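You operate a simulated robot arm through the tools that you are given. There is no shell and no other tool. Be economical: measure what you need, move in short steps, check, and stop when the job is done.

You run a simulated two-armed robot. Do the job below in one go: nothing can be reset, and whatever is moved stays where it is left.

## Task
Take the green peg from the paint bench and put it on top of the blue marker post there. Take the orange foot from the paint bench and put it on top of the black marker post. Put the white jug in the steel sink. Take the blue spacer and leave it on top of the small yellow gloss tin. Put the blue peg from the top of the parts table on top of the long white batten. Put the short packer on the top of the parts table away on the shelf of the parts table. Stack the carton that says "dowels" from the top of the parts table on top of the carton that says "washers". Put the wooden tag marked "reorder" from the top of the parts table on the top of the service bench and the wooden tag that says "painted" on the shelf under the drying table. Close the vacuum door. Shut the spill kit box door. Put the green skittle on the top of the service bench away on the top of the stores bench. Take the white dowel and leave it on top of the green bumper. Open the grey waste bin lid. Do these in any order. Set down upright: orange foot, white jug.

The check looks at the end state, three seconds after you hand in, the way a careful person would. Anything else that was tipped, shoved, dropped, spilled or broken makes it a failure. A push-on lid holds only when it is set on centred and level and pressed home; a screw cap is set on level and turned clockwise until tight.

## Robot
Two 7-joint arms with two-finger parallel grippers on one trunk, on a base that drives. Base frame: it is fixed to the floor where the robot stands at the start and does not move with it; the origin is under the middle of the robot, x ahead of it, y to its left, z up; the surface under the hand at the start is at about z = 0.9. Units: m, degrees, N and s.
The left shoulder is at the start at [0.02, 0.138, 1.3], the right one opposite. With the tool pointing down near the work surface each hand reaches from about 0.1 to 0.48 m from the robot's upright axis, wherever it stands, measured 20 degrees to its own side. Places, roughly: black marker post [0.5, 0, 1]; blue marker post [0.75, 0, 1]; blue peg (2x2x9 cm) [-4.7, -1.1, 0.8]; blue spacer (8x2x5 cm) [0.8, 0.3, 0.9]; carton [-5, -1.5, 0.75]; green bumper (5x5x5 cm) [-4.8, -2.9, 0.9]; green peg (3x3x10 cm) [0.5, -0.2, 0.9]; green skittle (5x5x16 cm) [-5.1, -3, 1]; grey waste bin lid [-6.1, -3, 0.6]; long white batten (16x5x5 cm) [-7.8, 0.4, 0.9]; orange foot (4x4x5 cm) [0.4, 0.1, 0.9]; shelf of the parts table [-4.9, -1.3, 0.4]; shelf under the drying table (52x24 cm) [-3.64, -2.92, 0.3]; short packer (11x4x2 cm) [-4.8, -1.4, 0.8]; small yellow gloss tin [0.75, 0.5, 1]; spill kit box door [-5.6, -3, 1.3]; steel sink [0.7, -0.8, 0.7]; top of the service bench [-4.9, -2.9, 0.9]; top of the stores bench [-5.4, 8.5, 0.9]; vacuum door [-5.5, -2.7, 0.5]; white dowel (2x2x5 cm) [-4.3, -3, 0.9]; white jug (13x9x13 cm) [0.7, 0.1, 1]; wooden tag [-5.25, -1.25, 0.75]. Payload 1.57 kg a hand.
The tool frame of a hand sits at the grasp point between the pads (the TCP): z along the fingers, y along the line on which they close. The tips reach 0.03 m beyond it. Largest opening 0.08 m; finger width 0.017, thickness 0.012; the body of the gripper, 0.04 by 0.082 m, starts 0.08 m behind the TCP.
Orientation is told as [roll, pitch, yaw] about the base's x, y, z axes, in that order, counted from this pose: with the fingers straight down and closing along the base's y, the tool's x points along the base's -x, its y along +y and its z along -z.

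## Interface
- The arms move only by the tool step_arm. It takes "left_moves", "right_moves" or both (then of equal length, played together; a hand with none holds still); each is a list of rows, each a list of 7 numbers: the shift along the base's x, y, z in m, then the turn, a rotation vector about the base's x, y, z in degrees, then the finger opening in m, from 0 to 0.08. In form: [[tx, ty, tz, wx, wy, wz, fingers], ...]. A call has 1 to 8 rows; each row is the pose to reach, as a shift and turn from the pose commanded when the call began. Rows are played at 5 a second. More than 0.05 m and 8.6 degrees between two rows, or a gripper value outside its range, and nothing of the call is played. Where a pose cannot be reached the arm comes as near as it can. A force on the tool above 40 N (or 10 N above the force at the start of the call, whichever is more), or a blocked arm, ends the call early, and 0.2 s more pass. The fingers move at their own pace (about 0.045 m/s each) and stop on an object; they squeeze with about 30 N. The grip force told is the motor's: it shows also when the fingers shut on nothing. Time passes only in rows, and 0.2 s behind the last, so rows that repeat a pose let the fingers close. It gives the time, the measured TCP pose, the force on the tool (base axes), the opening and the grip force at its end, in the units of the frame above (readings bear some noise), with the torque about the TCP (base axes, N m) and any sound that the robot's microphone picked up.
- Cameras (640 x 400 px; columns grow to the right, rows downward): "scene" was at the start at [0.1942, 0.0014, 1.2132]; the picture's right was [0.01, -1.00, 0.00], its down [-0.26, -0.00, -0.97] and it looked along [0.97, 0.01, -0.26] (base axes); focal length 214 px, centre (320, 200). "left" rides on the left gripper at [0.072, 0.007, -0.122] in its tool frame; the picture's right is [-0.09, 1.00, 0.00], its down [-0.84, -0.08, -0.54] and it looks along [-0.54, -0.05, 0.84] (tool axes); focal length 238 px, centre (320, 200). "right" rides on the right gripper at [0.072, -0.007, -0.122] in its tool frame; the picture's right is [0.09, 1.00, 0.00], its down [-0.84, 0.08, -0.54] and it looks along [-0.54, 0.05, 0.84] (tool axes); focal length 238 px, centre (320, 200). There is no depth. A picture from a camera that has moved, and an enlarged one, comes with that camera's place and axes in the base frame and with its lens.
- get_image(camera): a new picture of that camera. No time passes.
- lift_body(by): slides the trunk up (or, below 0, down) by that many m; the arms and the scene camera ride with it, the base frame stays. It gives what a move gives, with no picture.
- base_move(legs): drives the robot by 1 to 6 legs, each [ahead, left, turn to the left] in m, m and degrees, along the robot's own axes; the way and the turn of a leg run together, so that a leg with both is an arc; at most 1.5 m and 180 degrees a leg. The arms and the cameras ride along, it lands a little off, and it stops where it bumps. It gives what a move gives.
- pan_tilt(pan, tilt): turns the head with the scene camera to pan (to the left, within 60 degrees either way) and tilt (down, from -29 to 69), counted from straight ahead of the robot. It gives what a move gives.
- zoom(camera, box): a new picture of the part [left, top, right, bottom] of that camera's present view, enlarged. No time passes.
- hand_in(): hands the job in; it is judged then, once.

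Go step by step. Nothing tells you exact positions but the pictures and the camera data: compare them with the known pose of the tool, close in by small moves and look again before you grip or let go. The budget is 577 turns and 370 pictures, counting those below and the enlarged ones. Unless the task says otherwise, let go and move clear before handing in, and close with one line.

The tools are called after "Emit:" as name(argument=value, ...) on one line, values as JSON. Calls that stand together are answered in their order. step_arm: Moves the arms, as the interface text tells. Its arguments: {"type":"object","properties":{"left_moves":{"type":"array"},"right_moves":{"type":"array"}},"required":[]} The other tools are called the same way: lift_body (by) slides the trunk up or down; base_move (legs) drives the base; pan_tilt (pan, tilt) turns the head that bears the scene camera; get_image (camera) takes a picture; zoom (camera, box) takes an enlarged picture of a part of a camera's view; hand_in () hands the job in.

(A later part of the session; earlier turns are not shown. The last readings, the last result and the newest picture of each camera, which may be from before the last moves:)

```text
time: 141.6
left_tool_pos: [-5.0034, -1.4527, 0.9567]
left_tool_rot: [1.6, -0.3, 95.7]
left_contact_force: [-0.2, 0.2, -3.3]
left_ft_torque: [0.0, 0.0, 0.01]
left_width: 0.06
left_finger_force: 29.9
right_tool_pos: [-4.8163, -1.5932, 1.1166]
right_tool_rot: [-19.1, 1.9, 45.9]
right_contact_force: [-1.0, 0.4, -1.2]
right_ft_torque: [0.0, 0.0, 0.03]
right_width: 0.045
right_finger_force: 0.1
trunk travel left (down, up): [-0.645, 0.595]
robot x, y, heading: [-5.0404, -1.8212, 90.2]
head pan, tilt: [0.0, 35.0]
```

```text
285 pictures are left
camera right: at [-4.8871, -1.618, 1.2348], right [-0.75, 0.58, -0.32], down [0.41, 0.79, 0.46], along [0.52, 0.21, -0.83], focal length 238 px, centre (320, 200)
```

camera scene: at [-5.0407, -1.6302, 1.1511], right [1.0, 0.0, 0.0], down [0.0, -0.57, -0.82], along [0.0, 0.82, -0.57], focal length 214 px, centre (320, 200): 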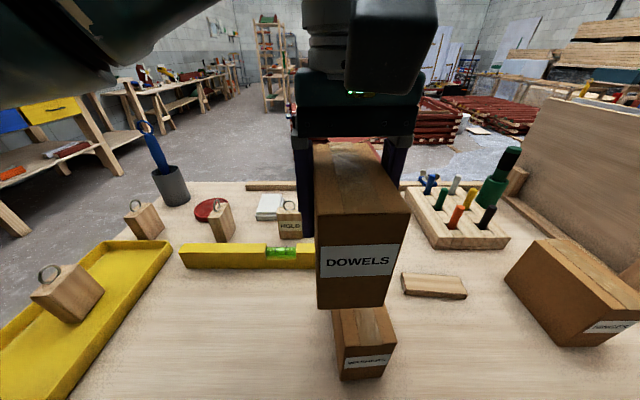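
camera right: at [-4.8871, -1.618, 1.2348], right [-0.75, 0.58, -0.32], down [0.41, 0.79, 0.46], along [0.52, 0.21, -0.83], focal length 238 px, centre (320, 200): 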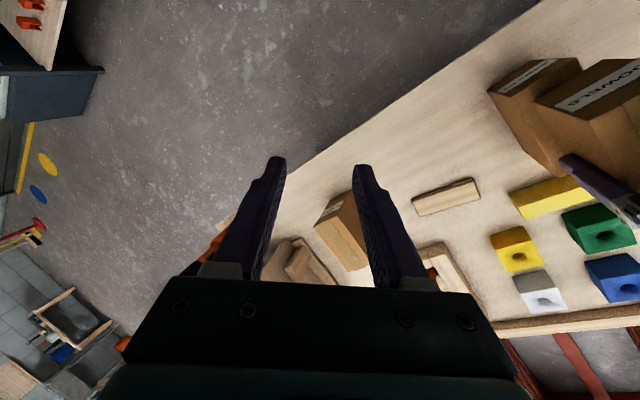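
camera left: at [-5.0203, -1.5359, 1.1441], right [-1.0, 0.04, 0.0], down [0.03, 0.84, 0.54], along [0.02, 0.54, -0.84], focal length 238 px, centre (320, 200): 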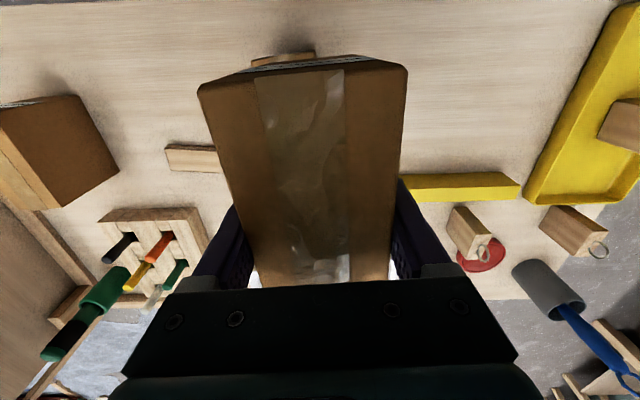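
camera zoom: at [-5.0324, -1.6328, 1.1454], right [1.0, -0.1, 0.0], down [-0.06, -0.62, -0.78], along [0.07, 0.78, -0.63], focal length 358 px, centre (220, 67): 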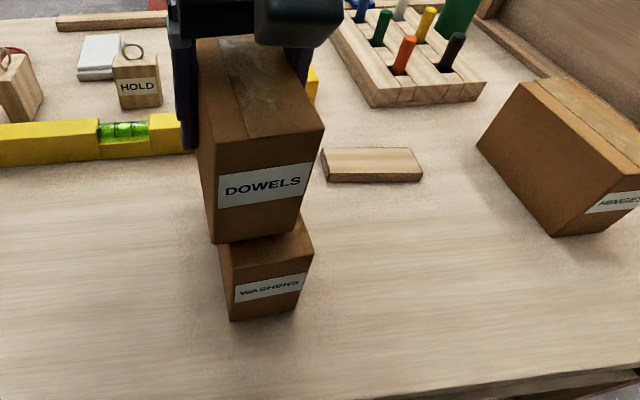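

The scene camera was nudged: the left arm crosses too near the head. I lift, back off, and shift the base east instead.

Emit:
step_arm(left_moves=[[-0.01, -0.005, 0.02, -1.6, 0.3, -2.5, 0], [-0.035, -0.011, 0.04, -1.6, 0.3, -2.5, 0], [-0.05, -0.011, 0.06, -1.6, 0.3, -2.5, 0]])

Emit:
lift_body(by=0.08)

Emit:
base_move(legs=[[0, -0.16, 0]])

Emit:
get_image(camera="scene")

```text
time: 142.4
left_tool_pos: [-5.0309, -1.4777, 1.0198]
left_tool_rot: [0.4, 1.8, 90.6]
left_contact_force: [-0.7, -0.1, -3.8]
left_ft_torque: [0.0, -0.02, 0.01]
left_width: 0.0601
left_finger_force: 29.6
right_tool_pos: [-4.8163, -1.5923, 1.1179]
right_tool_rot: [-19.2, 1.9, 46.0]
right_contact_force: [-0.4, 0.0, 0.2]
right_ft_torque: [-0.03, -0.02, 0.02]
right_width: 0.0451
right_finger_force: 0.1
trunk travel left (down, up): [-0.645, 0.595]
robot x, y, heading: [-5.0388, -1.8179, 90.1]
head pan, tilt: [0.0, 35.0]
```

```text
time: 143.5
left_tool_pos: [-5.0317, -1.4779, 1.1012]
left_tool_rot: [0.5, 1.7, 90.7]
left_contact_force: [0.3, 0.4, -4.5]
left_ft_torque: [0.04, 0.03, -0.03]
left_width: 0.0599
left_finger_force: 29.8
right_tool_pos: [-4.8172, -1.5925, 1.1962]
right_tool_rot: [-19.3, 2.0, 45.9]
right_contact_force: [0.1, 0.2, -0.1]
right_ft_torque: [0.0, 0.0, -0.02]
right_width: 0.045
right_finger_force: 0.0
trunk travel left (down, up): [-0.725, 0.515]
robot x, y, heading: [-5.042, -1.8153, 90.2]
head pan, tilt: [0.0, 35.0]
```

```text
time: 145.0
left_tool_pos: [-4.8714, -1.4771, 1.1002]
left_tool_rot: [0.3, 1.6, 90.8]
left_contact_force: [-0.4, -0.3, -3.6]
left_ft_torque: [0.03, 0.05, -0.02]
left_width: 0.0598
left_finger_force: 30.2
right_tool_pos: [-4.6576, -1.5919, 1.1981]
right_tool_rot: [-19.2, 1.9, 46.0]
right_contact_force: [-0.4, -0.4, -0.7]
right_ft_torque: [0.01, 0.0, -0.01]
right_width: 0.0451
right_finger_force: 0.1
trunk travel left (down, up): [-0.725, 0.515]
robot x, y, heading: [-4.8818, -1.8174, 90.2]
head pan, tilt: [0.0, 35.0]
```

```text
284 pictures are left
camera scene: at [-4.8816, -1.6299, 1.2311], right [1.0, 0.0, 0.0], down [0.0, -0.57, -0.82], along [0.0, 0.82, -0.57], focal length 214 px, centre (320, 200)
```

scene: 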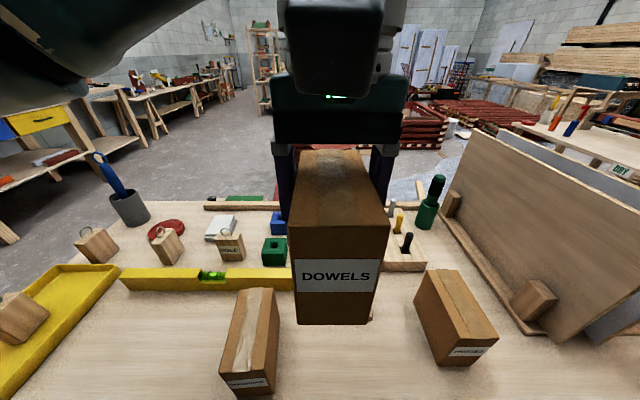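

Emit:
step_arm(left_moves=[[-0.04, 0.003, 0, 0.8, -0.2, 1.2, 0], [-0.08, 0.007, 0, 1.6, -0.3, 2.4, 0], [-0.113, 0.01, 0, 1.6, -0.3, 2.4, 0], [-0.113, 0.01, -0.04, 1.6, -0.3, 2.4, 0], [-0.113, 0.01, -0.08, 1.6, -0.3, 2.4, 0], [-0.113, 0.01, -0.13, 1.6, -0.3, 2.4, 0], [-0.113, 0.01, -0.13, 1.6, -0.3, 2.4, 0]])

Emit:
zoom(camera="scene", box=[140, 200, 380, 400])

Emit:
get_image(camera="right")

```text
time: 146.6
left_tool_pos: [-4.9858, -1.4653, 0.9714]
left_tool_rot: [0.1, 0.2, 93.2]
left_contact_force: [-1.0, -0.7, -3.9]
left_ft_torque: [0.07, -0.01, 0.02]
left_width: 0.0598
left_finger_force: 30.2
right_tool_pos: [-4.657, -1.5931, 1.1977]
right_tool_rot: [-19.3, 1.9, 46.1]
right_contact_force: [0.2, 0.0, -0.3]
right_ft_torque: [0.01, 0.01, 0.03]
right_width: 0.0449
right_finger_force: 0.1
trunk travel left (down, up): [-0.725, 0.515]
robot x, y, heading: [-4.8829, -1.8214, 90.1]
head pan, tilt: [0.0, 35.0]
```

```text
2.00 times, centred on (260, 300) of scene
camera zoom: at [-4.8816, -1.6299, 1.2311], right [1.0, 0.0, 0.0], down [0.0, -0.57, -0.82], along [0.0, 0.82, -0.57], focal length 429 px, centre (440, 0)
```

zoom: 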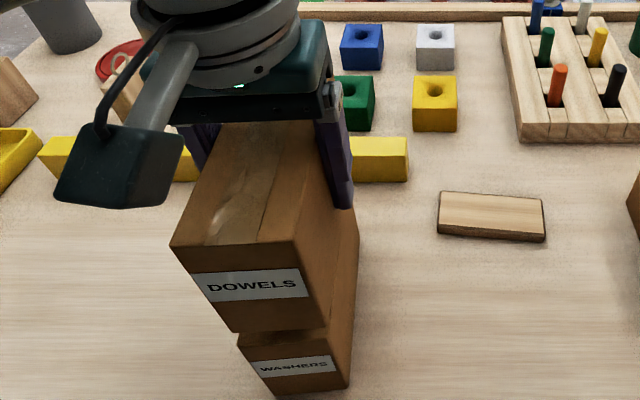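

```text
282 pictures are left
camera right: at [-4.7281, -1.6177, 1.3148], right [-0.75, 0.58, -0.33], down [0.41, 0.79, 0.46], along [0.52, 0.21, -0.83], focal length 238 px, centre (320, 200)
```

right: 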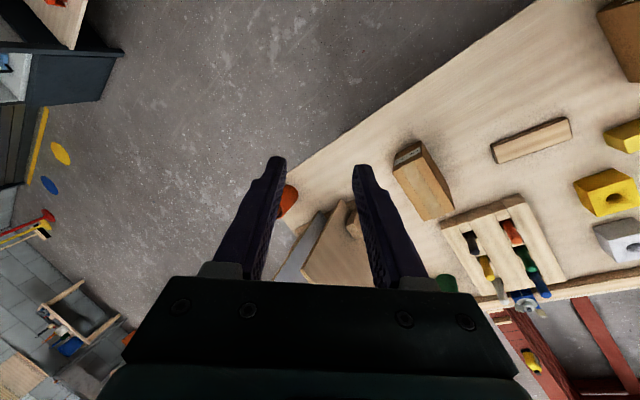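

Alignment looks good. I lower gently.

Emit:
step_arm(left_moves=[[0, 0, -0.01, 0, 0, 0, 0], [0, 0, -0.017, 0, 0, 0, 0], [0, 0, -0.02, 0, 0, 0, 0], [0, 0, -0.023, 0, 0, 0, 0]])

```text
time: 147.6
left_tool_pos: [-4.9853, -1.4669, 0.9493]
left_tool_rot: [0.0, 0.1, 93.1]
left_contact_force: [-1.8, -13.5, 32.2]
left_ft_torque: [-0.03, 0.39, 0.12]
left_width: 0.0599
left_finger_force: 29.5
right_tool_pos: [-4.6581, -1.5931, 1.1977]
right_tool_rot: [-19.2, 2.0, 46.0]
right_contact_force: [-0.7, 0.0, 0.4]
right_ft_torque: [-0.02, 0.01, 0.0]
right_width: 0.0449
right_finger_force: 0.1
trunk travel left (down, up): [-0.725, 0.515]
robot x, y, heading: [-4.8823, -1.8185, 90.3]
head pan, tilt: [0.0, 35.0]
```

Emit:
step_arm(left_moves=[[0, 0, 0.002, 0, 0, 0, 0], [0, 0, 0.002, 0, 0, 0, 0.08], [0, 0, 0.002, 0, 0, 0, 0.08], [0, 0, 0.002, 0, 0, 0, 0.08], [0, 0, 0.04, 0, 0, 0, 0.08], [0, 0, 0.08, 0, 0, 0, 0.08], [0, 0, 0.12, 0, 0, 0, 0.08]])

Emit:
get_image(camera="scene")

Emit:
get_image(camera="left")

```text
time: 149.2
left_tool_pos: [-4.9867, -1.4651, 1.0681]
left_tool_rot: [0.1, 0.2, 93.1]
left_contact_force: [0.4, -0.5, -0.3]
left_ft_torque: [-0.04, 0.02, -0.04]
left_width: 0.0799
left_finger_force: 0.0
right_tool_pos: [-4.6573, -1.5937, 1.1965]
right_tool_rot: [-19.3, 1.9, 46.0]
right_contact_force: [0.8, -1.0, -0.1]
right_ft_torque: [-0.01, 0.01, -0.01]
right_width: 0.0448
right_finger_force: 0.1
trunk travel left (down, up): [-0.725, 0.515]
robot x, y, heading: [-4.8817, -1.8182, 90.1]
head pan, tilt: [0.0, 35.0]
```

```text
281 pictures are left
camera scene: at [-4.8817, -1.6296, 1.2311], right [1.0, 0.0, 0.0], down [0.0, -0.57, -0.82], along [0.0, 0.82, -0.57], focal length 214 px, centre (320, 200)
```

scene: 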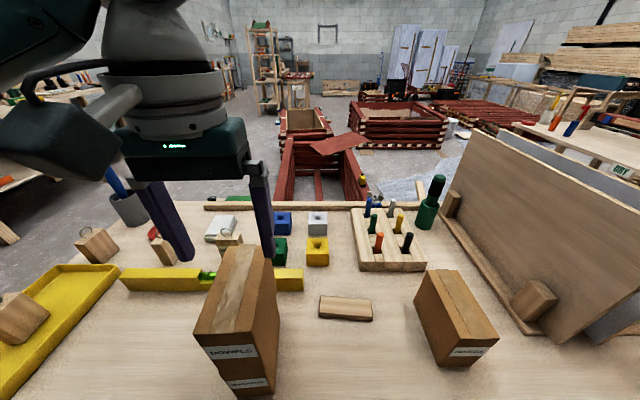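

```text
280 pictures are left
camera left: at [-4.9884, -1.5373, 1.1901], right [-1.0, 0.04, 0.0], down [0.03, 0.84, 0.54], along [0.02, 0.54, -0.84], focal length 238 px, centre (320, 200)
```

left: 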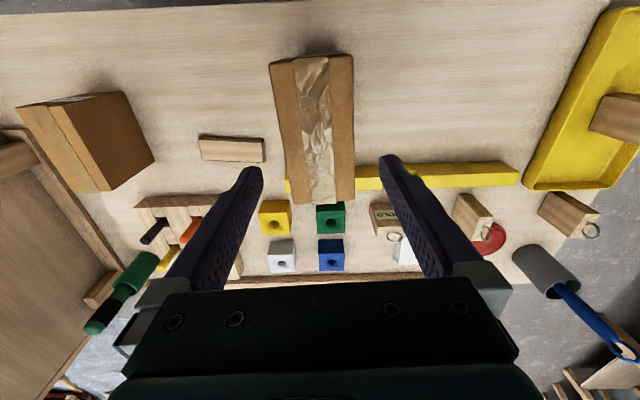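

The carton is stacked. Next the short packer: I level the right hand and bring it over the packer while the left moves away.

Emit:
step_arm(right_moves=[[-0.02, 0.03, 0, 5, 4.2, 0, 0.06], [-0.045, 0.06, 0, 10, 8.4, 0, 0.06], [-0.07, 0.09, 0, 14.8, 12.6, 0, 0.06], [-0.1, 0.12, 0, 14.8, 12.6, 0, 0.06], [-0.12, 0.15, 0, 14.8, 12.6, 0, 0.06], [-0.145, 0.18, 0, 14.8, 12.6, 0, 0.06], [-0.17, 0.2, -0.02, 14.8, 12.6, 0, 0.06]], left_moves=[[-0.03, 0, 0.02, 0, 0, 0, 0.08], [-0.06, 0, 0.02, 0, 0, 0, 0.08], [-0.1, 0, 0.02, 0, 0, 0, 0.08], [-0.14, 0, 0.02, 0, 0, 0, 0.08], [-0.17, 0, 0.02, 0, 0, 0, 0.08], [-0.17, 0, 0.02, 0, 0, 0, 0.08], [-0.17, 0, 0.02, 0, 0, 0, 0.08]])

Emit:
step_arm(right_moves=[[0, 0, 0, 0, 0, -8, 0.06], [0, 0, 0, 0, 0, -16, 0.06], [0, 0, -0.01, 0, 0, -24, 0.06], [0, 0, -0.02, 0, 0, -32, 0.06], [0, 0, -0.03, 0, 0, -40, 0.06], [0, 0, -0.04, 0, 0, -46, 0.06], [0, 0, -0.04, 0, 0, -46, 0.06]])

Emit:
get_image(camera="right")

Emit:
get_image(camera="scene")

```text
time: 150.8
left_tool_pos: [-5.1556, -1.4667, 1.0888]
left_tool_rot: [0.0, 0.1, 93.2]
left_contact_force: [-0.1, -0.3, 0.4]
left_ft_torque: [-0.03, 0.03, -0.02]
left_width: 0.0803
left_finger_force: 0.0
right_tool_pos: [-4.8262, -1.392, 1.177]
right_tool_rot: [0.1, 0.0, 46.4]
right_contact_force: [0.6, 0.2, -0.2]
right_ft_torque: [-0.01, 0.0, -0.01]
right_width: 0.0604
right_finger_force: 0.1
trunk travel left (down, up): [-0.725, 0.515]
robot x, y, heading: [-4.881, -1.817, 90.0]
head pan, tilt: [0.0, 35.0]
```

```text
time: 152.4
left_tool_pos: [-5.1546, -1.468, 1.0888]
left_tool_rot: [0.1, 0.1, 93.1]
left_contact_force: [0.5, 1.3, -0.9]
left_ft_torque: [-0.03, 0.04, 0.02]
left_width: 0.0799
left_finger_force: 0.0
right_tool_pos: [-4.8272, -1.391, 1.1371]
right_tool_rot: [0.1, 0.1, 0.3]
right_contact_force: [0.1, 0.1, 0.6]
right_ft_torque: [0.01, 0.01, -0.02]
right_width: 0.0599
right_finger_force: 0.0
trunk travel left (down, up): [-0.725, 0.515]
robot x, y, heading: [-4.8811, -1.8142, 90.0]
head pan, tilt: [0.0, 35.0]
```

```text
279 pictures are left
camera right: at [-4.8982, -1.3996, 1.2573], right [-0.1, 1.0, 0.0], down [0.84, 0.08, 0.54], along [0.54, 0.05, -0.84], focal length 238 px, centre (320, 200)
```

right: 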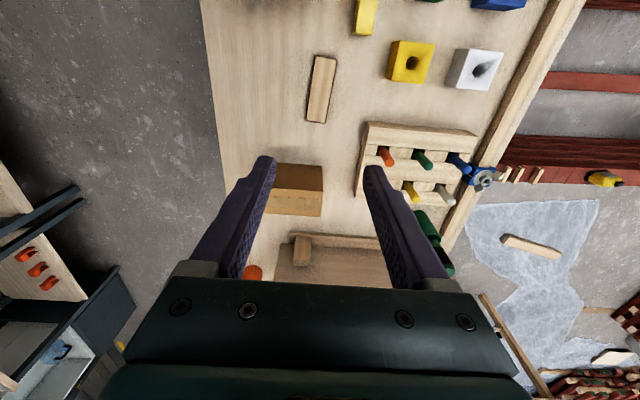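

```text
278 pictures are left
camera scene: at [-4.8816, -1.6297, 1.2311], right [1.0, 0.0, 0.0], down [0.0, -0.57, -0.82], along [0.0, 0.82, -0.57], focal length 214 px, centre (320, 200)
```

scene: 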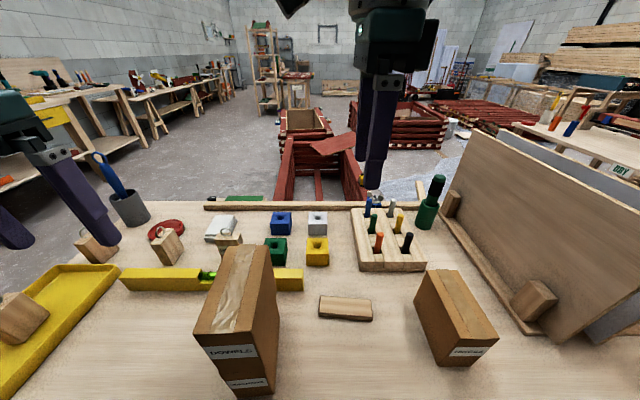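

Emit:
step_arm(right_moves=[[-0.008, 0, -0.05, 0, 0, 0, 0.06], [-0.008, 0, -0.1, 0, 0, 0, 0.06], [-0.008, 0, -0.15, 0, 0, 0, 0.06], [-0.008, 0, -0.2, 0, 0, 0, 0.06], [-0.008, 0, -0.25, 0, 0, 0, 0.06], [-0.008, 0, -0.27, 0, 0, 0, 0.06], [-0.008, 0, -0.27, 0, 0, 0, 0.06]])

Emit:
get_image(camera="right")

Emit:
get_image(camera="scene")

```text
refused: row 1 steps farther than a row can; nothing moved
```

```text
277 pictures are left
camera right: at [-4.8982, -1.3996, 1.2573], right [-0.1, 1.0, 0.0], down [0.84, 0.08, 0.54], along [0.54, 0.05, -0.84], focal length 238 px, centre (320, 200)
```

right: 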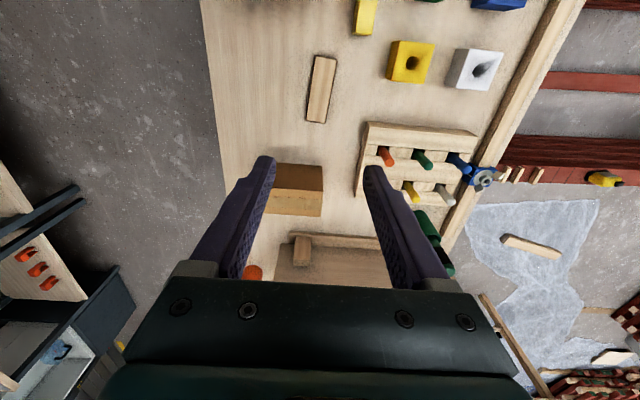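

```text
276 pictures are left
camera scene: at [-4.8816, -1.6297, 1.2311], right [1.0, 0.0, 0.0], down [0.0, -0.57, -0.82], along [0.0, 0.82, -0.57], focal length 214 px, centre (320, 200)
```

scene: 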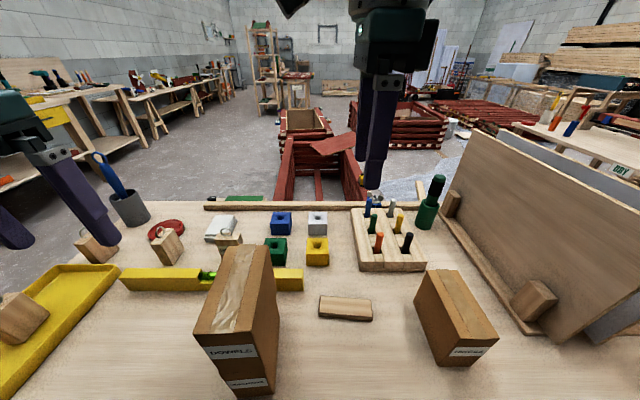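

Emit:
step_arm(right_moves=[[-0.008, 0, -0.04, 0, 0, 0, 0.06], [-0.008, 0, -0.085, 0, 0, 0, 0.06], [-0.008, 0, -0.13, 0, 0, 0, 0.06], [-0.008, 0, -0.175, 0, 0, 0, 0.06], [-0.008, 0, -0.22, 0, 0, 0, 0.06], [-0.008, 0, -0.26, 0, 0, 0, 0.06], [-0.008, 0, -0.26, 0, 0, 0, 0.06]])

Emit:
get_image(camera="right")

Emit:
zoom(camera="scene", box=[260, 180, 460, 330])

```text
time: 154.0
left_tool_pos: [-5.1551, -1.4666, 1.0885]
left_tool_rot: [0.1, 0.1, 93.1]
left_contact_force: [-0.1, 0.8, -0.2]
left_ft_torque: [-0.02, 0.01, 0.01]
left_width: 0.08
left_finger_force: 0.1
right_tool_pos: [-4.8266, -1.4227, 0.9095]
right_tool_rot: [0.2, 0.0, 0.3]
right_contact_force: [-0.6, 0.5, 1.2]
right_ft_torque: [-0.01, -0.04, 0.01]
right_width: 0.0598
right_finger_force: 0.1
right hand out of reach, approached as far as the arm can: row 4, 5, 6, 7
trunk travel left (down, up): [-0.725, 0.515]
robot x, y, heading: [-4.8843, -1.8212, 89.8]
head pan, tilt: [0.0, 35.0]
```

```text
275 pictures are left
camera right: at [-4.8969, -1.4297, 1.0295], right [-0.1, 1.0, 0.0], down [0.84, 0.08, 0.54], along [0.54, 0.06, -0.84], focal length 238 px, centre (320, 200)
```

right: 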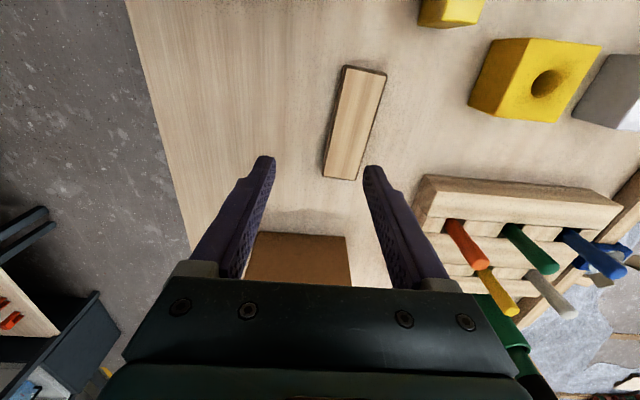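

```text
2.67 times, centred on (360, 255) of scene
camera zoom: at [-4.8816, -1.6297, 1.2311], right [1.0, 0.0, 0.0], down [0.0, -0.57, -0.82], along [0.0, 0.82, -0.57], focal length 572 px, centre (213, 53)
```

zoom: 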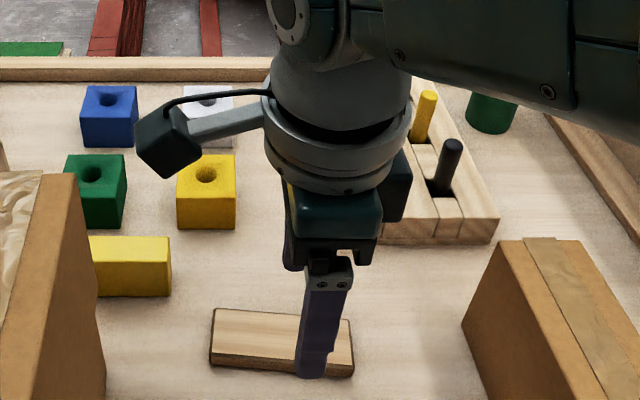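

The arm is out of reach at this trunk height. I raise the right hand, lower the trunk and move slightly ahead.

Emit:
step_arm(right_moves=[[0, 0, 0.04, 0, 0, 0, 0.06], [0, 0.01, 0.08, 0, 0, 0, 0.06], [0, 0.02, 0.12, 0, 0, 0, 0.06], [0, 0.02, 0.15, 0, 0, 0, 0.06]])

Emit:
lift_body(by=-0.16)

Emit:
base_move(legs=[[0.06, 0, 0]])

Emit:
get_image(camera="right")

```text
time: 155.0
left_tool_pos: [-5.156, -1.4676, 1.0889]
left_tool_rot: [0.1, 0.1, 93.1]
left_contact_force: [0.6, -0.2, 0.5]
left_ft_torque: [0.04, 0.01, 0.01]
left_width: 0.0799
left_finger_force: 0.0
right_tool_pos: [-4.834, -1.3705, 1.053]
right_tool_rot: [0.0, -0.1, 0.3]
right_contact_force: [-0.3, 0.1, 0.3]
right_ft_torque: [-0.01, 0.01, 0.02]
right_width: 0.06
right_finger_force: 0.0
right hand out of reach, approached as far as the arm can: row 1, 2, 3, 4
trunk travel left (down, up): [-0.725, 0.515]
robot x, y, heading: [-4.882, -1.8182, 90.0]
head pan, tilt: [0.0, 35.0]
```

```text
time: 156.8
left_tool_pos: [-5.1555, -1.4668, 0.9285]
left_tool_rot: [0.1, 0.0, 93.1]
left_contact_force: [-0.4, -0.8, 0.2]
left_ft_torque: [0.03, 0.0, -0.01]
left_width: 0.0799
left_finger_force: 0.0
right_tool_pos: [-4.8355, -1.3716, 0.8933]
right_tool_rot: [0.0, -0.2, 0.3]
right_contact_force: [-0.5, 1.0, 0.2]
right_ft_torque: [0.03, 0.03, 0.02]
right_width: 0.0601
right_finger_force: 0.0
trunk travel left (down, up): [-0.565, 0.675]
robot x, y, heading: [-4.8835, -1.8182, 90.2]
head pan, tilt: [0.0, 35.0]
```

```text
time: 157.8
left_tool_pos: [-5.1555, -1.4066, 0.9278]
left_tool_rot: [0.2, 0.1, 93.2]
left_contact_force: [-0.1, 0.3, -1.0]
left_ft_torque: [0.0, -0.02, 0.0]
left_width: 0.0799
left_finger_force: 0.1
right_tool_pos: [-4.8352, -1.3113, 0.8937]
right_tool_rot: [0.0, -0.2, 0.3]
right_contact_force: [0.0, -0.3, 0.7]
right_ft_torque: [-0.01, -0.01, -0.01]
right_width: 0.0599
right_finger_force: 0.1
trunk travel left (down, up): [-0.565, 0.675]
robot x, y, heading: [-4.8804, -1.7585, 89.9]
head pan, tilt: [0.0, 35.0]
```

```text
273 pictures are left
camera right: at [-4.9058, -1.3182, 1.013], right [-0.1, 1.0, 0.0], down [0.84, 0.08, 0.54], along [0.54, 0.05, -0.84], focal length 238 px, centre (320, 200)
```

right: 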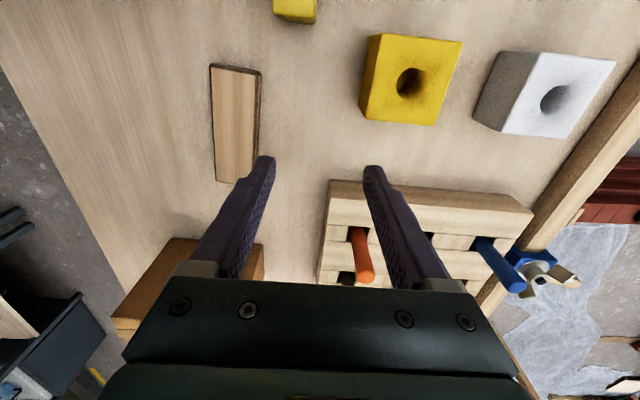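

Emit:
step_arm(right_moves=[[0, -0.04, 0.0, 0, 0, 0, 0.06], [-0.003, -0.081, 0.0, 0, 0, 0, 0.06], [-0.003, -0.081, -0.03, 0, 0, 0, 0.06], [-0.003, -0.081, -0.03, 0, 0, 0, 0.06]])

Emit:
get_image(camera="right")

```text
time: 158.8
left_tool_pos: [-5.1561, -1.408, 0.9294]
left_tool_rot: [0.2, 0.1, 93.1]
left_contact_force: [-0.3, 0.7, 0.5]
left_ft_torque: [0.0, 0.01, 0.0]
left_width: 0.08
left_finger_force: 0.0
right_tool_pos: [-4.8608, -1.3357, 0.8429]
right_tool_rot: [-0.1, -0.1, 0.3]
right_contact_force: [0.0, -0.8, 0.4]
right_ft_torque: [0.03, -0.01, 0.01]
right_width: 0.06
right_finger_force: 0.0
right hand out of reach, approached as far as the arm can: row 1, 2, 3, 4
trunk travel left (down, up): [-0.565, 0.675]
robot x, y, heading: [-4.8808, -1.761, 90.3]
head pan, tilt: [0.0, 35.0]
```

```text
272 pictures are left
camera right: at [-4.9324, -1.3428, 0.9627], right [-0.1, 1.0, 0.0], down [0.84, 0.08, 0.54], along [0.54, 0.05, -0.84], focal length 238 px, centre (320, 200)
```

right: 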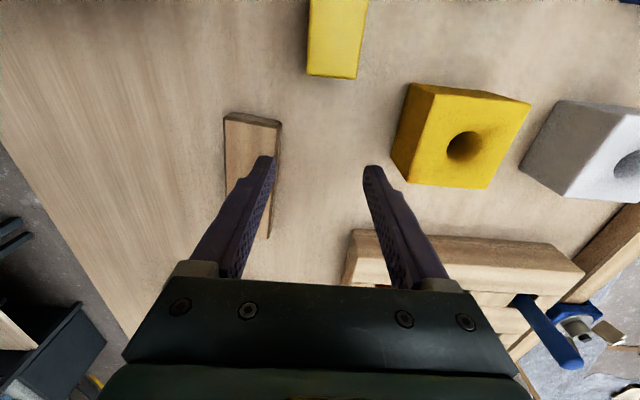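

The target is awkward for the right arm here. I raise and shift the base left so it's to my right.

Emit:
step_arm(right_moves=[[0, 0, 0.03, 0, 0, 0, 0.06], [0, 0, 0.06, 0, 0, 0, 0.06], [0, 0, 0.1, 0, 0, 0, 0.06]], left_moves=[[0, 0, 0.03, 0, 0, 0, 0.06], [0, 0, 0.06, 0, 0, 0, 0.06], [0, 0, 0.1, 0, 0, 0, 0.06]])

Emit:
base_move(legs=[[-0.02, 0.13, 0]])

Emit:
get_image(camera="right")

```text
time: 159.6
left_tool_pos: [-5.1562, -1.4059, 1.0301]
left_tool_rot: [0.0, 0.2, 93.1]
left_contact_force: [0.7, -0.1, -0.5]
left_ft_torque: [-0.02, 0.0, 0.02]
left_width: 0.06
left_finger_force: 0.0
right_tool_pos: [-4.8672, -1.3175, 0.941]
right_tool_rot: [-0.2, -0.3, 0.3]
right_contact_force: [-1.0, -0.2, -0.5]
right_ft_torque: [-0.02, 0.0, 0.02]
right_width: 0.0597
right_finger_force: 0.1
right hand out of reach, approached as far as the arm can: row 1, 2, 3
trunk travel left (down, up): [-0.565, 0.675]
robot x, y, heading: [-4.8858, -1.7558, 90.2]
head pan, tilt: [0.0, 35.0]
```

```text
time: 160.9
left_tool_pos: [-5.2878, -1.4271, 1.0297]
left_tool_rot: [0.2, 0.0, 92.9]
left_contact_force: [-0.2, 0.5, 0.1]
left_ft_torque: [-0.01, 0.04, 0.0]
left_width: 0.0599
left_finger_force: 0.1
right_tool_pos: [-5.0003, -1.3396, 0.9395]
right_tool_rot: [-0.2, -0.3, 0.1]
right_contact_force: [0.5, 0.5, -0.1]
right_ft_torque: [0.02, -0.02, 0.02]
right_width: 0.0599
right_finger_force: 0.1
trunk travel left (down, up): [-0.565, 0.675]
robot x, y, heading: [-5.0192, -1.7793, 90.2]
head pan, tilt: [0.0, 35.0]
```

```text
271 pictures are left
camera right: at [-5.0711, -1.345, 1.0605], right [-0.1, 1.0, 0.0], down [0.83, 0.08, 0.54], along [0.54, 0.05, -0.84], focal length 238 px, centre (320, 200)
```

right: 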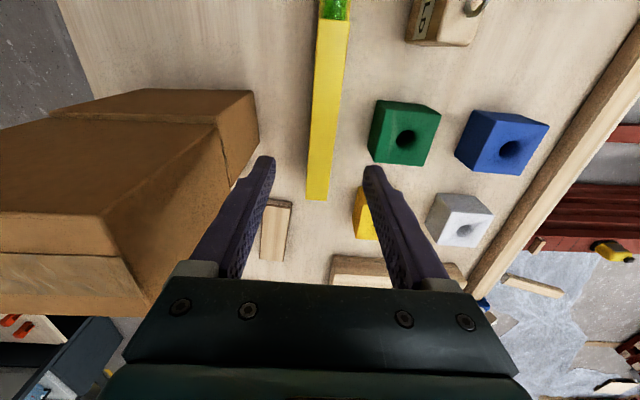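

Emit:
step_arm(right_moves=[[0.04, 0, 0, 0, 0, 0, 0.06], [0.08, 0, 0, 0, 0, 0, 0.06], [0.12, -0.01, 0, 0, 0, 0, 0.06], [0.15, -0.03, 0, 0, 0, 0, 0.06], [0.162, -0.053, 0, 0, 0, 0, 0.06], [0.162, -0.053, -0.04, 0, 0, 0, 0.06], [0.162, -0.053, -0.06, 0, 0, 0, 0.06], [0.162, -0.053, -0.06, 0, 0, 0, 0.06]])

Emit:
get_image(camera="right")

```text
time: 162.7
left_tool_pos: [-5.2878, -1.4262, 1.0291]
left_tool_rot: [0.0, 0.1, 93.0]
left_contact_force: [0.0, -0.7, -0.5]
left_ft_torque: [0.01, -0.03, -0.02]
left_width: 0.0598
left_finger_force: 0.1
right_tool_pos: [-4.8386, -1.3138, 0.8602]
right_tool_rot: [-0.2, -0.1, 0.3]
right_contact_force: [-0.1, -1.0, 0.1]
right_ft_torque: [0.0, 0.05, 0.0]
right_width: 0.06
right_finger_force: 0.1
right hand out of reach, approached as far as the arm can: row 1, 2, 3, 4, 5, 6, 7, 8
trunk travel left (down, up): [-0.565, 0.675]
robot x, y, heading: [-5.0158, -1.7756, 90.0]
head pan, tilt: [0.0, 35.0]
```

```text
270 pictures are left
camera right: at [-4.9104, -1.3211, 0.981], right [-0.1, 1.0, 0.0], down [0.83, 0.08, 0.54], along [0.54, 0.05, -0.84], focal length 238 px, centre (320, 200)
```

right: 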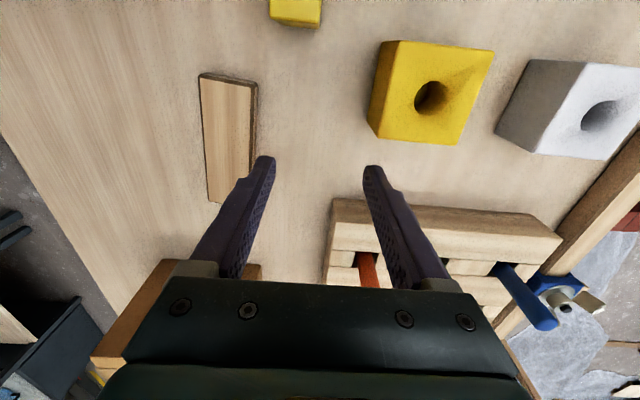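

The hand cannot come closer in this orientation, so I back the base a little instead.

Emit:
base_move(legs=[[-0.08, 0, 0]])

Emit:
get_image(camera="right")

```text
time: 163.7
left_tool_pos: [-5.2876, -1.5062, 1.0289]
left_tool_rot: [0.0, 0.1, 93.1]
left_contact_force: [-0.2, 0.1, 0.0]
left_ft_torque: [0.02, -0.02, 0.01]
left_width: 0.0602
left_finger_force: 0.2
right_tool_pos: [-4.8391, -1.3939, 0.8606]
right_tool_rot: [-0.1, -0.2, 0.1]
right_contact_force: [-0.1, -0.1, 0.6]
right_ft_torque: [0.0, 0.0, 0.0]
right_width: 0.0601
right_finger_force: 0.1
trunk travel left (down, up): [-0.565, 0.675]
robot x, y, heading: [-5.0163, -1.8626, 90.0]
head pan, tilt: [0.0, 35.0]
```

```text
269 pictures are left
camera right: at [-4.9108, -1.4008, 0.9812], right [-0.1, 1.0, 0.0], down [0.83, 0.08, 0.54], along [0.54, 0.05, -0.84], focal length 238 px, centre (320, 200)
```

right: 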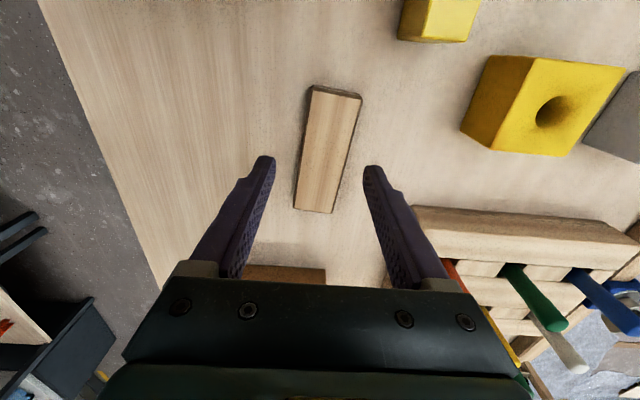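

Emit:
step_arm(right_moves=[[0, 0.003, -0.03, 0, 0, 0, 0.06], [0, 0.003, -0.057, 0, 0, 0, 0.06], [0, 0.003, -0.057, 0, 0, 0, 0.0], [0, 0.003, -0.057, 0, 0, 0, 0.0], [0, 0.003, -0.057, 0, 0, 0, 0.0], [0, 0.003, -0.057, 0, 0, 0, 0.0]])

Emit:
step_arm(right_moves=[[0, 0, 0.04, 0, 0, 0, 0.0], [0, 0, 0.08, 0, 0, 0, 0.0], [0, 0, 0.12, 0, 0, 0, 0.0], [0, 0, 0.15, 0, 0, 0, 0.0]])

Emit:
get_image(camera="right")

```text
time: 164.3
left_tool_pos: [-5.2869, -1.5053, 1.0295]
left_tool_rot: [0.2, 0.1, 93.0]
left_contact_force: [0.0, 0.7, -0.5]
left_ft_torque: [0.05, -0.03, -0.01]
left_width: 0.06
left_finger_force: 0.1
right_tool_pos: [-4.8407, -1.3975, 0.8251]
right_tool_rot: [1.3, -0.2, 0.3]
right_contact_force: [0.3, 3.1, 8.7]
right_ft_torque: [0.27, 0.01, 0.0]
right_width: 0.0395
right_finger_force: 2.1
right hand out of reach, approached as far as the arm can: row 1, 2, 3
trunk travel left (down, up): [-0.565, 0.675]
robot x, y, heading: [-5.0172, -1.8558, 89.9]
head pan, tilt: [0.0, 35.0]
stopped in row 3 (right hand): the force on the tool passed its limit at 59 N (the readings are from after the stop); the commanded pose is now the measured one
```

```text
time: 165.3
left_tool_pos: [-5.288, -1.5062, 1.0294]
left_tool_rot: [0.0, 0.1, 93.0]
left_contact_force: [-1.3, 0.4, 0.3]
left_ft_torque: [-0.01, 0.0, -0.02]
left_width: 0.0599
left_finger_force: 0.1
right_tool_pos: [-4.842, -1.3757, 0.9691]
right_tool_rot: [0.6, -0.2, 0.2]
right_contact_force: [0.7, -0.5, -0.1]
right_ft_torque: [0.01, 0.01, -0.03]
right_width: 0.0
right_finger_force: 21.3
right hand out of reach, approached as far as the arm can: row 1, 2, 3, 4
trunk travel left (down, up): [-0.565, 0.675]
robot x, y, heading: [-5.0173, -1.8553, 89.9]
head pan, tilt: [0.0, 35.0]
```

```text
268 pictures are left
camera right: at [-4.9132, -1.3841, 1.0894], right [-0.1, 1.0, 0.01], down [0.84, 0.08, 0.54], along [0.54, 0.06, -0.84], focal length 238 px, centre (320, 200)
```

right: 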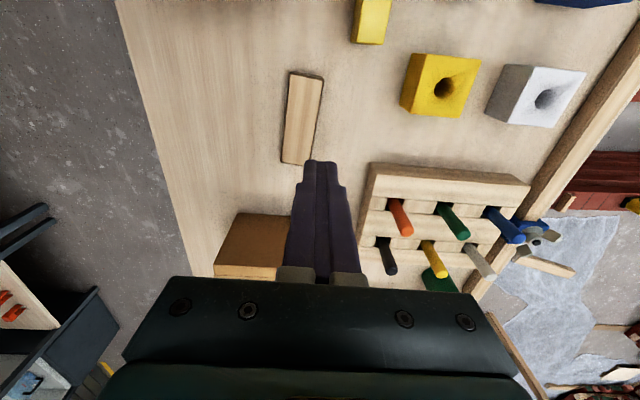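

Something was touched at z 0.825. I check the scene before going on.

Emit:
get_image(camera="scene")

Emit:
get_image(camera="left")

```text
267 pictures are left
camera scene: at [-5.0145, -1.6695, 1.0711], right [1.0, 0.0, 0.0], down [0.0, -0.57, -0.82], along [0.0, 0.82, -0.57], focal length 214 px, centre (320, 200)
```

scene: 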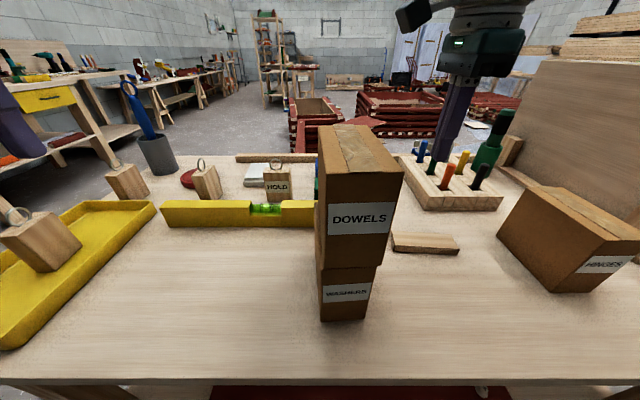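

```text
266 pictures are left
camera left: at [-5.2905, -1.5777, 1.1516], right [-1.0, 0.04, 0.0], down [0.03, 0.84, 0.54], along [0.02, 0.54, -0.84], focal length 238 px, centre (320, 200)
```

left: 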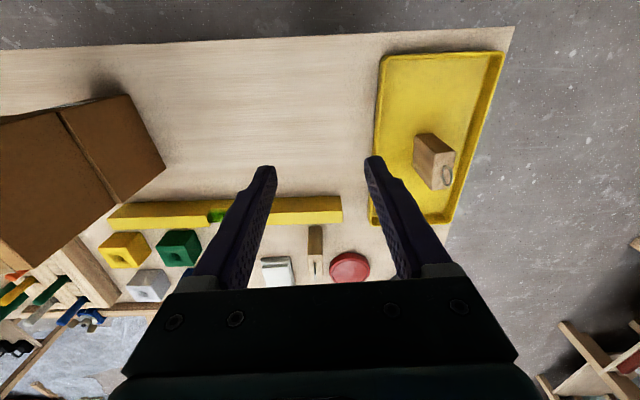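

The packer and stack are fine; the tabletop is likely near z 0.79, so the tips touched it. I back the base slightly and retry a bit higher.

Emit:
base_move(legs=[[-0.03, 0, 0]])

Emit:
step_arm(right_moves=[[0, 0.0, 0.0, 0, 0, 0, 0.06], [0, 0.0, -0.04, -0.6, 0.2, 0, 0.06], [0, 0.0, -0.08, -0.6, 0.2, 0, 0.06], [0, 0.0, -0.1, -0.6, 0.2, 0, 0.06], [0, 0.0, -0.1, -0.6, 0.2, 0, 0.06]])

Emit:
get_image(camera="right")

```text
time: 166.2
left_tool_pos: [-5.287, -1.536, 1.0301]
left_tool_rot: [0.1, 0.3, 93.1]
left_contact_force: [-0.1, 0.0, 0.2]
left_ft_torque: [0.05, -0.02, 0.0]
left_width: 0.0599
left_finger_force: 0.0
right_tool_pos: [-4.8423, -1.4051, 0.9688]
right_tool_rot: [0.6, -0.1, 0.2]
right_contact_force: [0.4, 0.0, 0.9]
right_ft_torque: [0.01, -0.02, -0.02]
right_width: 0.0
right_finger_force: 21.0
trunk travel left (down, up): [-0.565, 0.675]
robot x, y, heading: [-5.018, -1.8883, 89.9]
head pan, tilt: [0.0, 35.0]
```

```text
time: 167.4
left_tool_pos: [-5.2874, -1.5372, 1.0304]
left_tool_rot: [0.1, 0.2, 93.0]
left_contact_force: [-0.1, -0.1, 0.3]
left_ft_torque: [-0.02, 0.0, 0.02]
left_width: 0.0598
left_finger_force: 0.1
right_tool_pos: [-4.8404, -1.4207, 0.8716]
right_tool_rot: [0.0, 0.1, 0.3]
right_contact_force: [0.0, 0.3, 0.0]
right_ft_torque: [-0.01, -0.01, -0.02]
right_width: 0.06
right_finger_force: 0.0
right hand out of reach, approached as far as the arm can: row 2, 3, 4, 5
trunk travel left (down, up): [-0.565, 0.675]
robot x, y, heading: [-5.0136, -1.8892, 89.9]
head pan, tilt: [0.0, 35.0]
```

```text
265 pictures are left
camera right: at [-4.9114, -1.427, 0.992], right [-0.1, 1.0, 0.0], down [0.84, 0.08, 0.54], along [0.54, 0.05, -0.84], focal length 238 px, centre (320, 200)
```

right: 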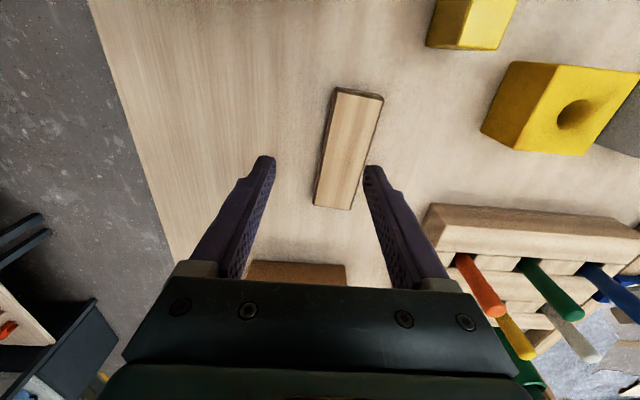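

The right wrist is at its limit in this yaw; the left hand suits better. I raise the right hand and shift the base east for the left hand.

Emit:
step_arm(right_moves=[[0, 0, 0.04, 0, 0, 8, 0.06], [0, 0, 0.08, 0, 0, 16, 0.06], [0, 0, 0.12, 0, 0, 24, 0.06], [0, 0, 0.16, 0, 0, 32, 0.06], [0.02, 0, 0.2, 0, 0, 40, 0.06], [0.04, 0, 0.23, 0, 0, 46, 0.06]], left_moves=[[0, 0, 0.02, 0, 0, -8, 0.06], [0, 0, 0.04, 0, 0, -16, 0.06], [0, 0, 0.06, 0, 0, -24, 0.06], [0, 0, 0.08, 0, 0, -32, 0.06], [0, 0, 0.1, 0, 0, -40, 0.06], [0, 0, 0.12, 0, 0, -48, 0.06]])

Emit:
base_move(legs=[[0, -0.22, 0]])

Emit:
step_arm(left_moves=[[0.03, 0.01, 0, 0, 0, -8, 0.06], [0.06, 0.02, 0, 0, 0, -16, 0.06], [0.09, 0.03, 0, 0, 0, -24, 0.06], [0.12, 0.04, 0, 0, 0, -32, 0.06], [0.15, 0.06, 0, 0, 0, -40, 0.06], [0.18, 0.08, 0, 0, 0, -45, 0.06], [0.21, 0.1, 0, 0, 0, -45, 0.06]])

Emit:
get_image(camera="left")

Emit:
get_image(camera="scene")

```text
time: 168.6
left_tool_pos: [-5.2932, -1.5548, 1.0671]
left_tool_rot: [-6.6, 9.1, 53.4]
left_contact_force: [-0.3, -0.5, 0.0]
left_ft_torque: [-0.01, -0.02, -0.04]
left_width: 0.06
left_finger_force: 0.1
right_tool_pos: [-4.8218, -1.4203, 1.0714]
right_tool_rot: [-0.1, 0.2, 40.0]
right_contact_force: [-0.2, 0.6, -0.3]
right_ft_torque: [0.02, -0.02, 0.0]
right_width: 0.0602
right_finger_force: 0.0
trunk travel left (down, up): [-0.565, 0.675]
robot x, y, heading: [-5.0152, -1.8882, 90.0]
head pan, tilt: [0.0, 35.0]
stopped in row 6 (left hand): the arm was blocked; the commanded pose is now the measured one
```

```text
time: 170.3
left_tool_pos: [-5.0764, -1.556, 1.0675]
left_tool_rot: [-6.5, 9.0, 53.9]
left_contact_force: [1.2, 0.5, -0.3]
left_ft_torque: [0.0, 0.0, 0.0]
left_width: 0.06
left_finger_force: 0.0
right_tool_pos: [-4.6066, -1.418, 1.0729]
right_tool_rot: [0.1, 0.2, 40.5]
right_contact_force: [0.3, -0.2, 0.0]
right_ft_torque: [0.07, 0.0, 0.02]
right_width: 0.0601
right_finger_force: 0.0
trunk travel left (down, up): [-0.565, 0.675]
robot x, y, heading: [-4.7977, -1.8845, 90.3]
head pan, tilt: [0.0, 35.0]
```

```text
time: 171.9
left_tool_pos: [-4.8749, -1.469, 1.0567]
left_tool_rot: [-7.9, 9.3, 8.8]
left_contact_force: [0.5, 0.1, -0.3]
left_ft_torque: [0.0, 0.01, 0.04]
left_width: 0.0601
left_finger_force: 0.0
left hand out of reach, approached as far as the arm can: row 7
right_tool_pos: [-4.6066, -1.4173, 1.0725]
right_tool_rot: [0.2, 0.1, 40.5]
right_contact_force: [-0.9, 0.1, 0.1]
right_ft_torque: [0.0, -0.03, 0.0]
right_width: 0.06
right_finger_force: 0.1
trunk travel left (down, up): [-0.565, 0.675]
robot x, y, heading: [-4.7994, -1.8873, 90.4]
head pan, tilt: [0.0, 35.0]
```

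```text
264 pictures are left
camera left: at [-4.9303, -1.4546, 1.1873], right [-0.08, 0.98, -0.15], down [0.9, 0.14, 0.41], along [0.42, -0.1, -0.9], focal length 238 px, centre (320, 200)
```

left: 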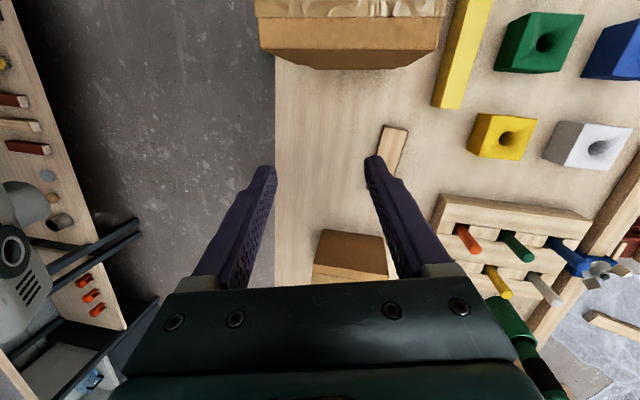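

```text
263 pictures are left
camera scene: at [-4.7971, -1.6987, 1.0711], right [1.0, 0.01, 0.0], down [0.0, -0.57, -0.82], along [0.0, 0.82, -0.57], focal length 214 px, centre (320, 200)
```

scene: 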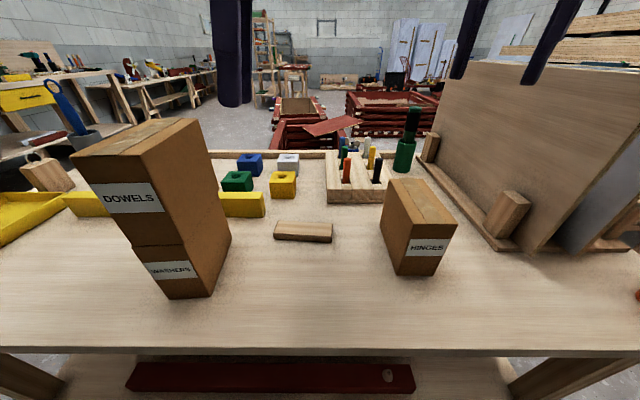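

Emit:
base_move(legs=[[0.07, 0, 0]])

Emit:
step_arm(left_moves=[[0.01, 0, 0, 4.6, -4, -4.4, 0.06], [0.03, 0, 0, 9.2, -8, -8.8, 0.06], [0.033, 0.002, 0, 9.2, -8, -8.8, 0.06], [0.033, 0.002, -0.04, 9.2, -8, -8.8, 0.06], [0.033, 0.002, -0.08, 9.2, -8, -8.8, 0.06], [0.033, 0.002, -0.12, 9.2, -8, -8.8, 0.06], [0.033, 0.002, -0.12, 9.2, -8, -8.8, 0.06]])

Emit:
get_image(camera="left")

```text
time: 172.9
left_tool_pos: [-4.8733, -1.4011, 1.0581]
left_tool_rot: [-7.9, 9.2, 8.7]
left_contact_force: [0.2, -0.6, -0.3]
left_ft_torque: [0.0, 0.0, -0.01]
left_width: 0.0603
left_finger_force: 0.1
right_tool_pos: [-4.6062, -1.3476, 1.072]
right_tool_rot: [0.1, 0.2, 40.4]
right_contact_force: [-0.3, 0.2, 0.1]
right_ft_torque: [-0.02, 0.02, -0.03]
right_width: 0.0599
right_finger_force: 0.0
trunk travel left (down, up): [-0.565, 0.675]
robot x, y, heading: [-4.7956, -1.8174, 90.4]
head pan, tilt: [0.0, 35.0]
```

```text
time: 174.5
left_tool_pos: [-4.8285, -1.3712, 0.935]
left_tool_rot: [0.6, 0.5, 0.5]
left_contact_force: [0.6, 0.1, -0.8]
left_ft_torque: [0.02, -0.02, 0.01]
left_width: 0.0601
left_finger_force: 0.0
left hand out of reach, approached as far as the arm can: row 1, 2, 3, 4, 5, 6, 7
right_tool_pos: [-4.6071, -1.3474, 1.0725]
right_tool_rot: [0.2, 0.2, 40.4]
right_contact_force: [-0.1, -0.6, -0.3]
right_ft_torque: [-0.01, -0.01, -0.05]
right_width: 0.0599
right_finger_force: 0.1
trunk travel left (down, up): [-0.565, 0.675]
robot x, y, heading: [-4.796, -1.8175, 90.4]
head pan, tilt: [0.0, 35.0]
```

```text
262 pictures are left
camera left: at [-4.8985, -1.3654, 1.0584], right [0.08, 1.0, 0.01], down [0.84, -0.07, 0.53], along [0.53, -0.04, -0.85], focal length 238 px, centre (320, 200)
```

left: 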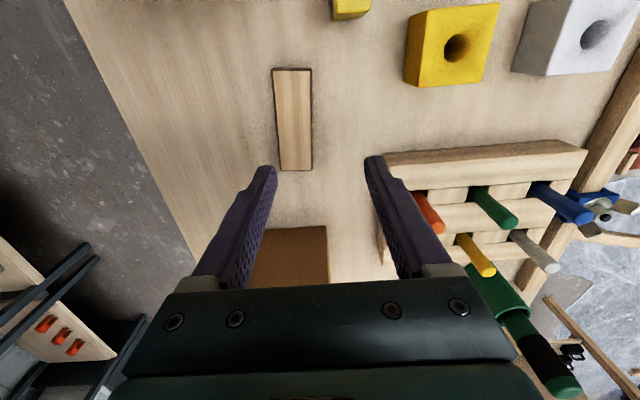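

Emit:
base_move(legs=[[-0.03, 0, 0]])

Emit:
step_arm(left_moves=[[-0.006, 0.0, -0.02, -0.5, -0.5, 0, 0.06], [-0.012, 0.003, -0.04, -0.5, -0.5, 0, 0.06], [-0.012, 0.003, -0.07, -0.5, -0.5, 0, 0.06], [-0.012, 0.003, -0.07, -0.5, -0.5, 0, 0.06]])

Emit:
get_image(camera="left")

```text
time: 175.3
left_tool_pos: [-4.8274, -1.401, 0.9358]
left_tool_rot: [0.5, 0.5, 0.6]
left_contact_force: [-0.4, 0.3, -0.6]
left_ft_torque: [0.04, -0.02, 0.0]
left_width: 0.0602
left_finger_force: 0.2
right_tool_pos: [-4.607, -1.3784, 1.0714]
right_tool_rot: [0.1, 0.2, 40.4]
right_contact_force: [1.0, -0.1, -0.2]
right_ft_torque: [0.02, 0.01, 0.01]
right_width: 0.0598
right_finger_force: 0.2
trunk travel left (down, up): [-0.565, 0.675]
robot x, y, heading: [-4.7993, -1.8468, 90.3]
head pan, tilt: [0.0, 35.0]
```

```text
time: 176.3
left_tool_pos: [-4.8437, -1.4065, 0.8664]
left_tool_rot: [-0.1, 0.1, 0.6]
left_contact_force: [0.0, 1.3, -0.2]
left_ft_torque: [0.0, -0.02, 0.02]
left_width: 0.0598
left_finger_force: 0.1
left hand out of reach, approached as far as the arm can: row 2, 3, 4
right_tool_pos: [-4.6064, -1.3775, 1.0723]
right_tool_rot: [0.1, 0.2, 40.4]
right_contact_force: [-1.0, -0.5, -0.1]
right_ft_torque: [0.03, 0.03, 0.01]
right_width: 0.0598
right_finger_force: 0.0
trunk travel left (down, up): [-0.565, 0.675]
robot x, y, heading: [-4.7959, -1.8466, 90.3]
head pan, tilt: [0.0, 35.0]
```

```text
261 pictures are left
camera left: at [-4.9149, -1.4004, 0.9897], right [0.08, 1.0, 0.0], down [0.84, -0.07, 0.54], along [0.54, -0.04, -0.84], focal length 238 px, centre (320, 200)
```

left: 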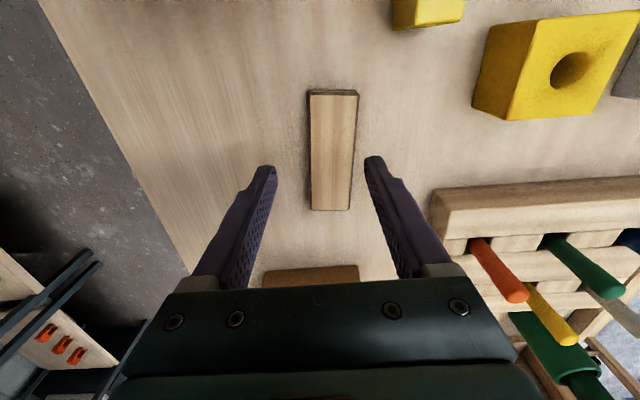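

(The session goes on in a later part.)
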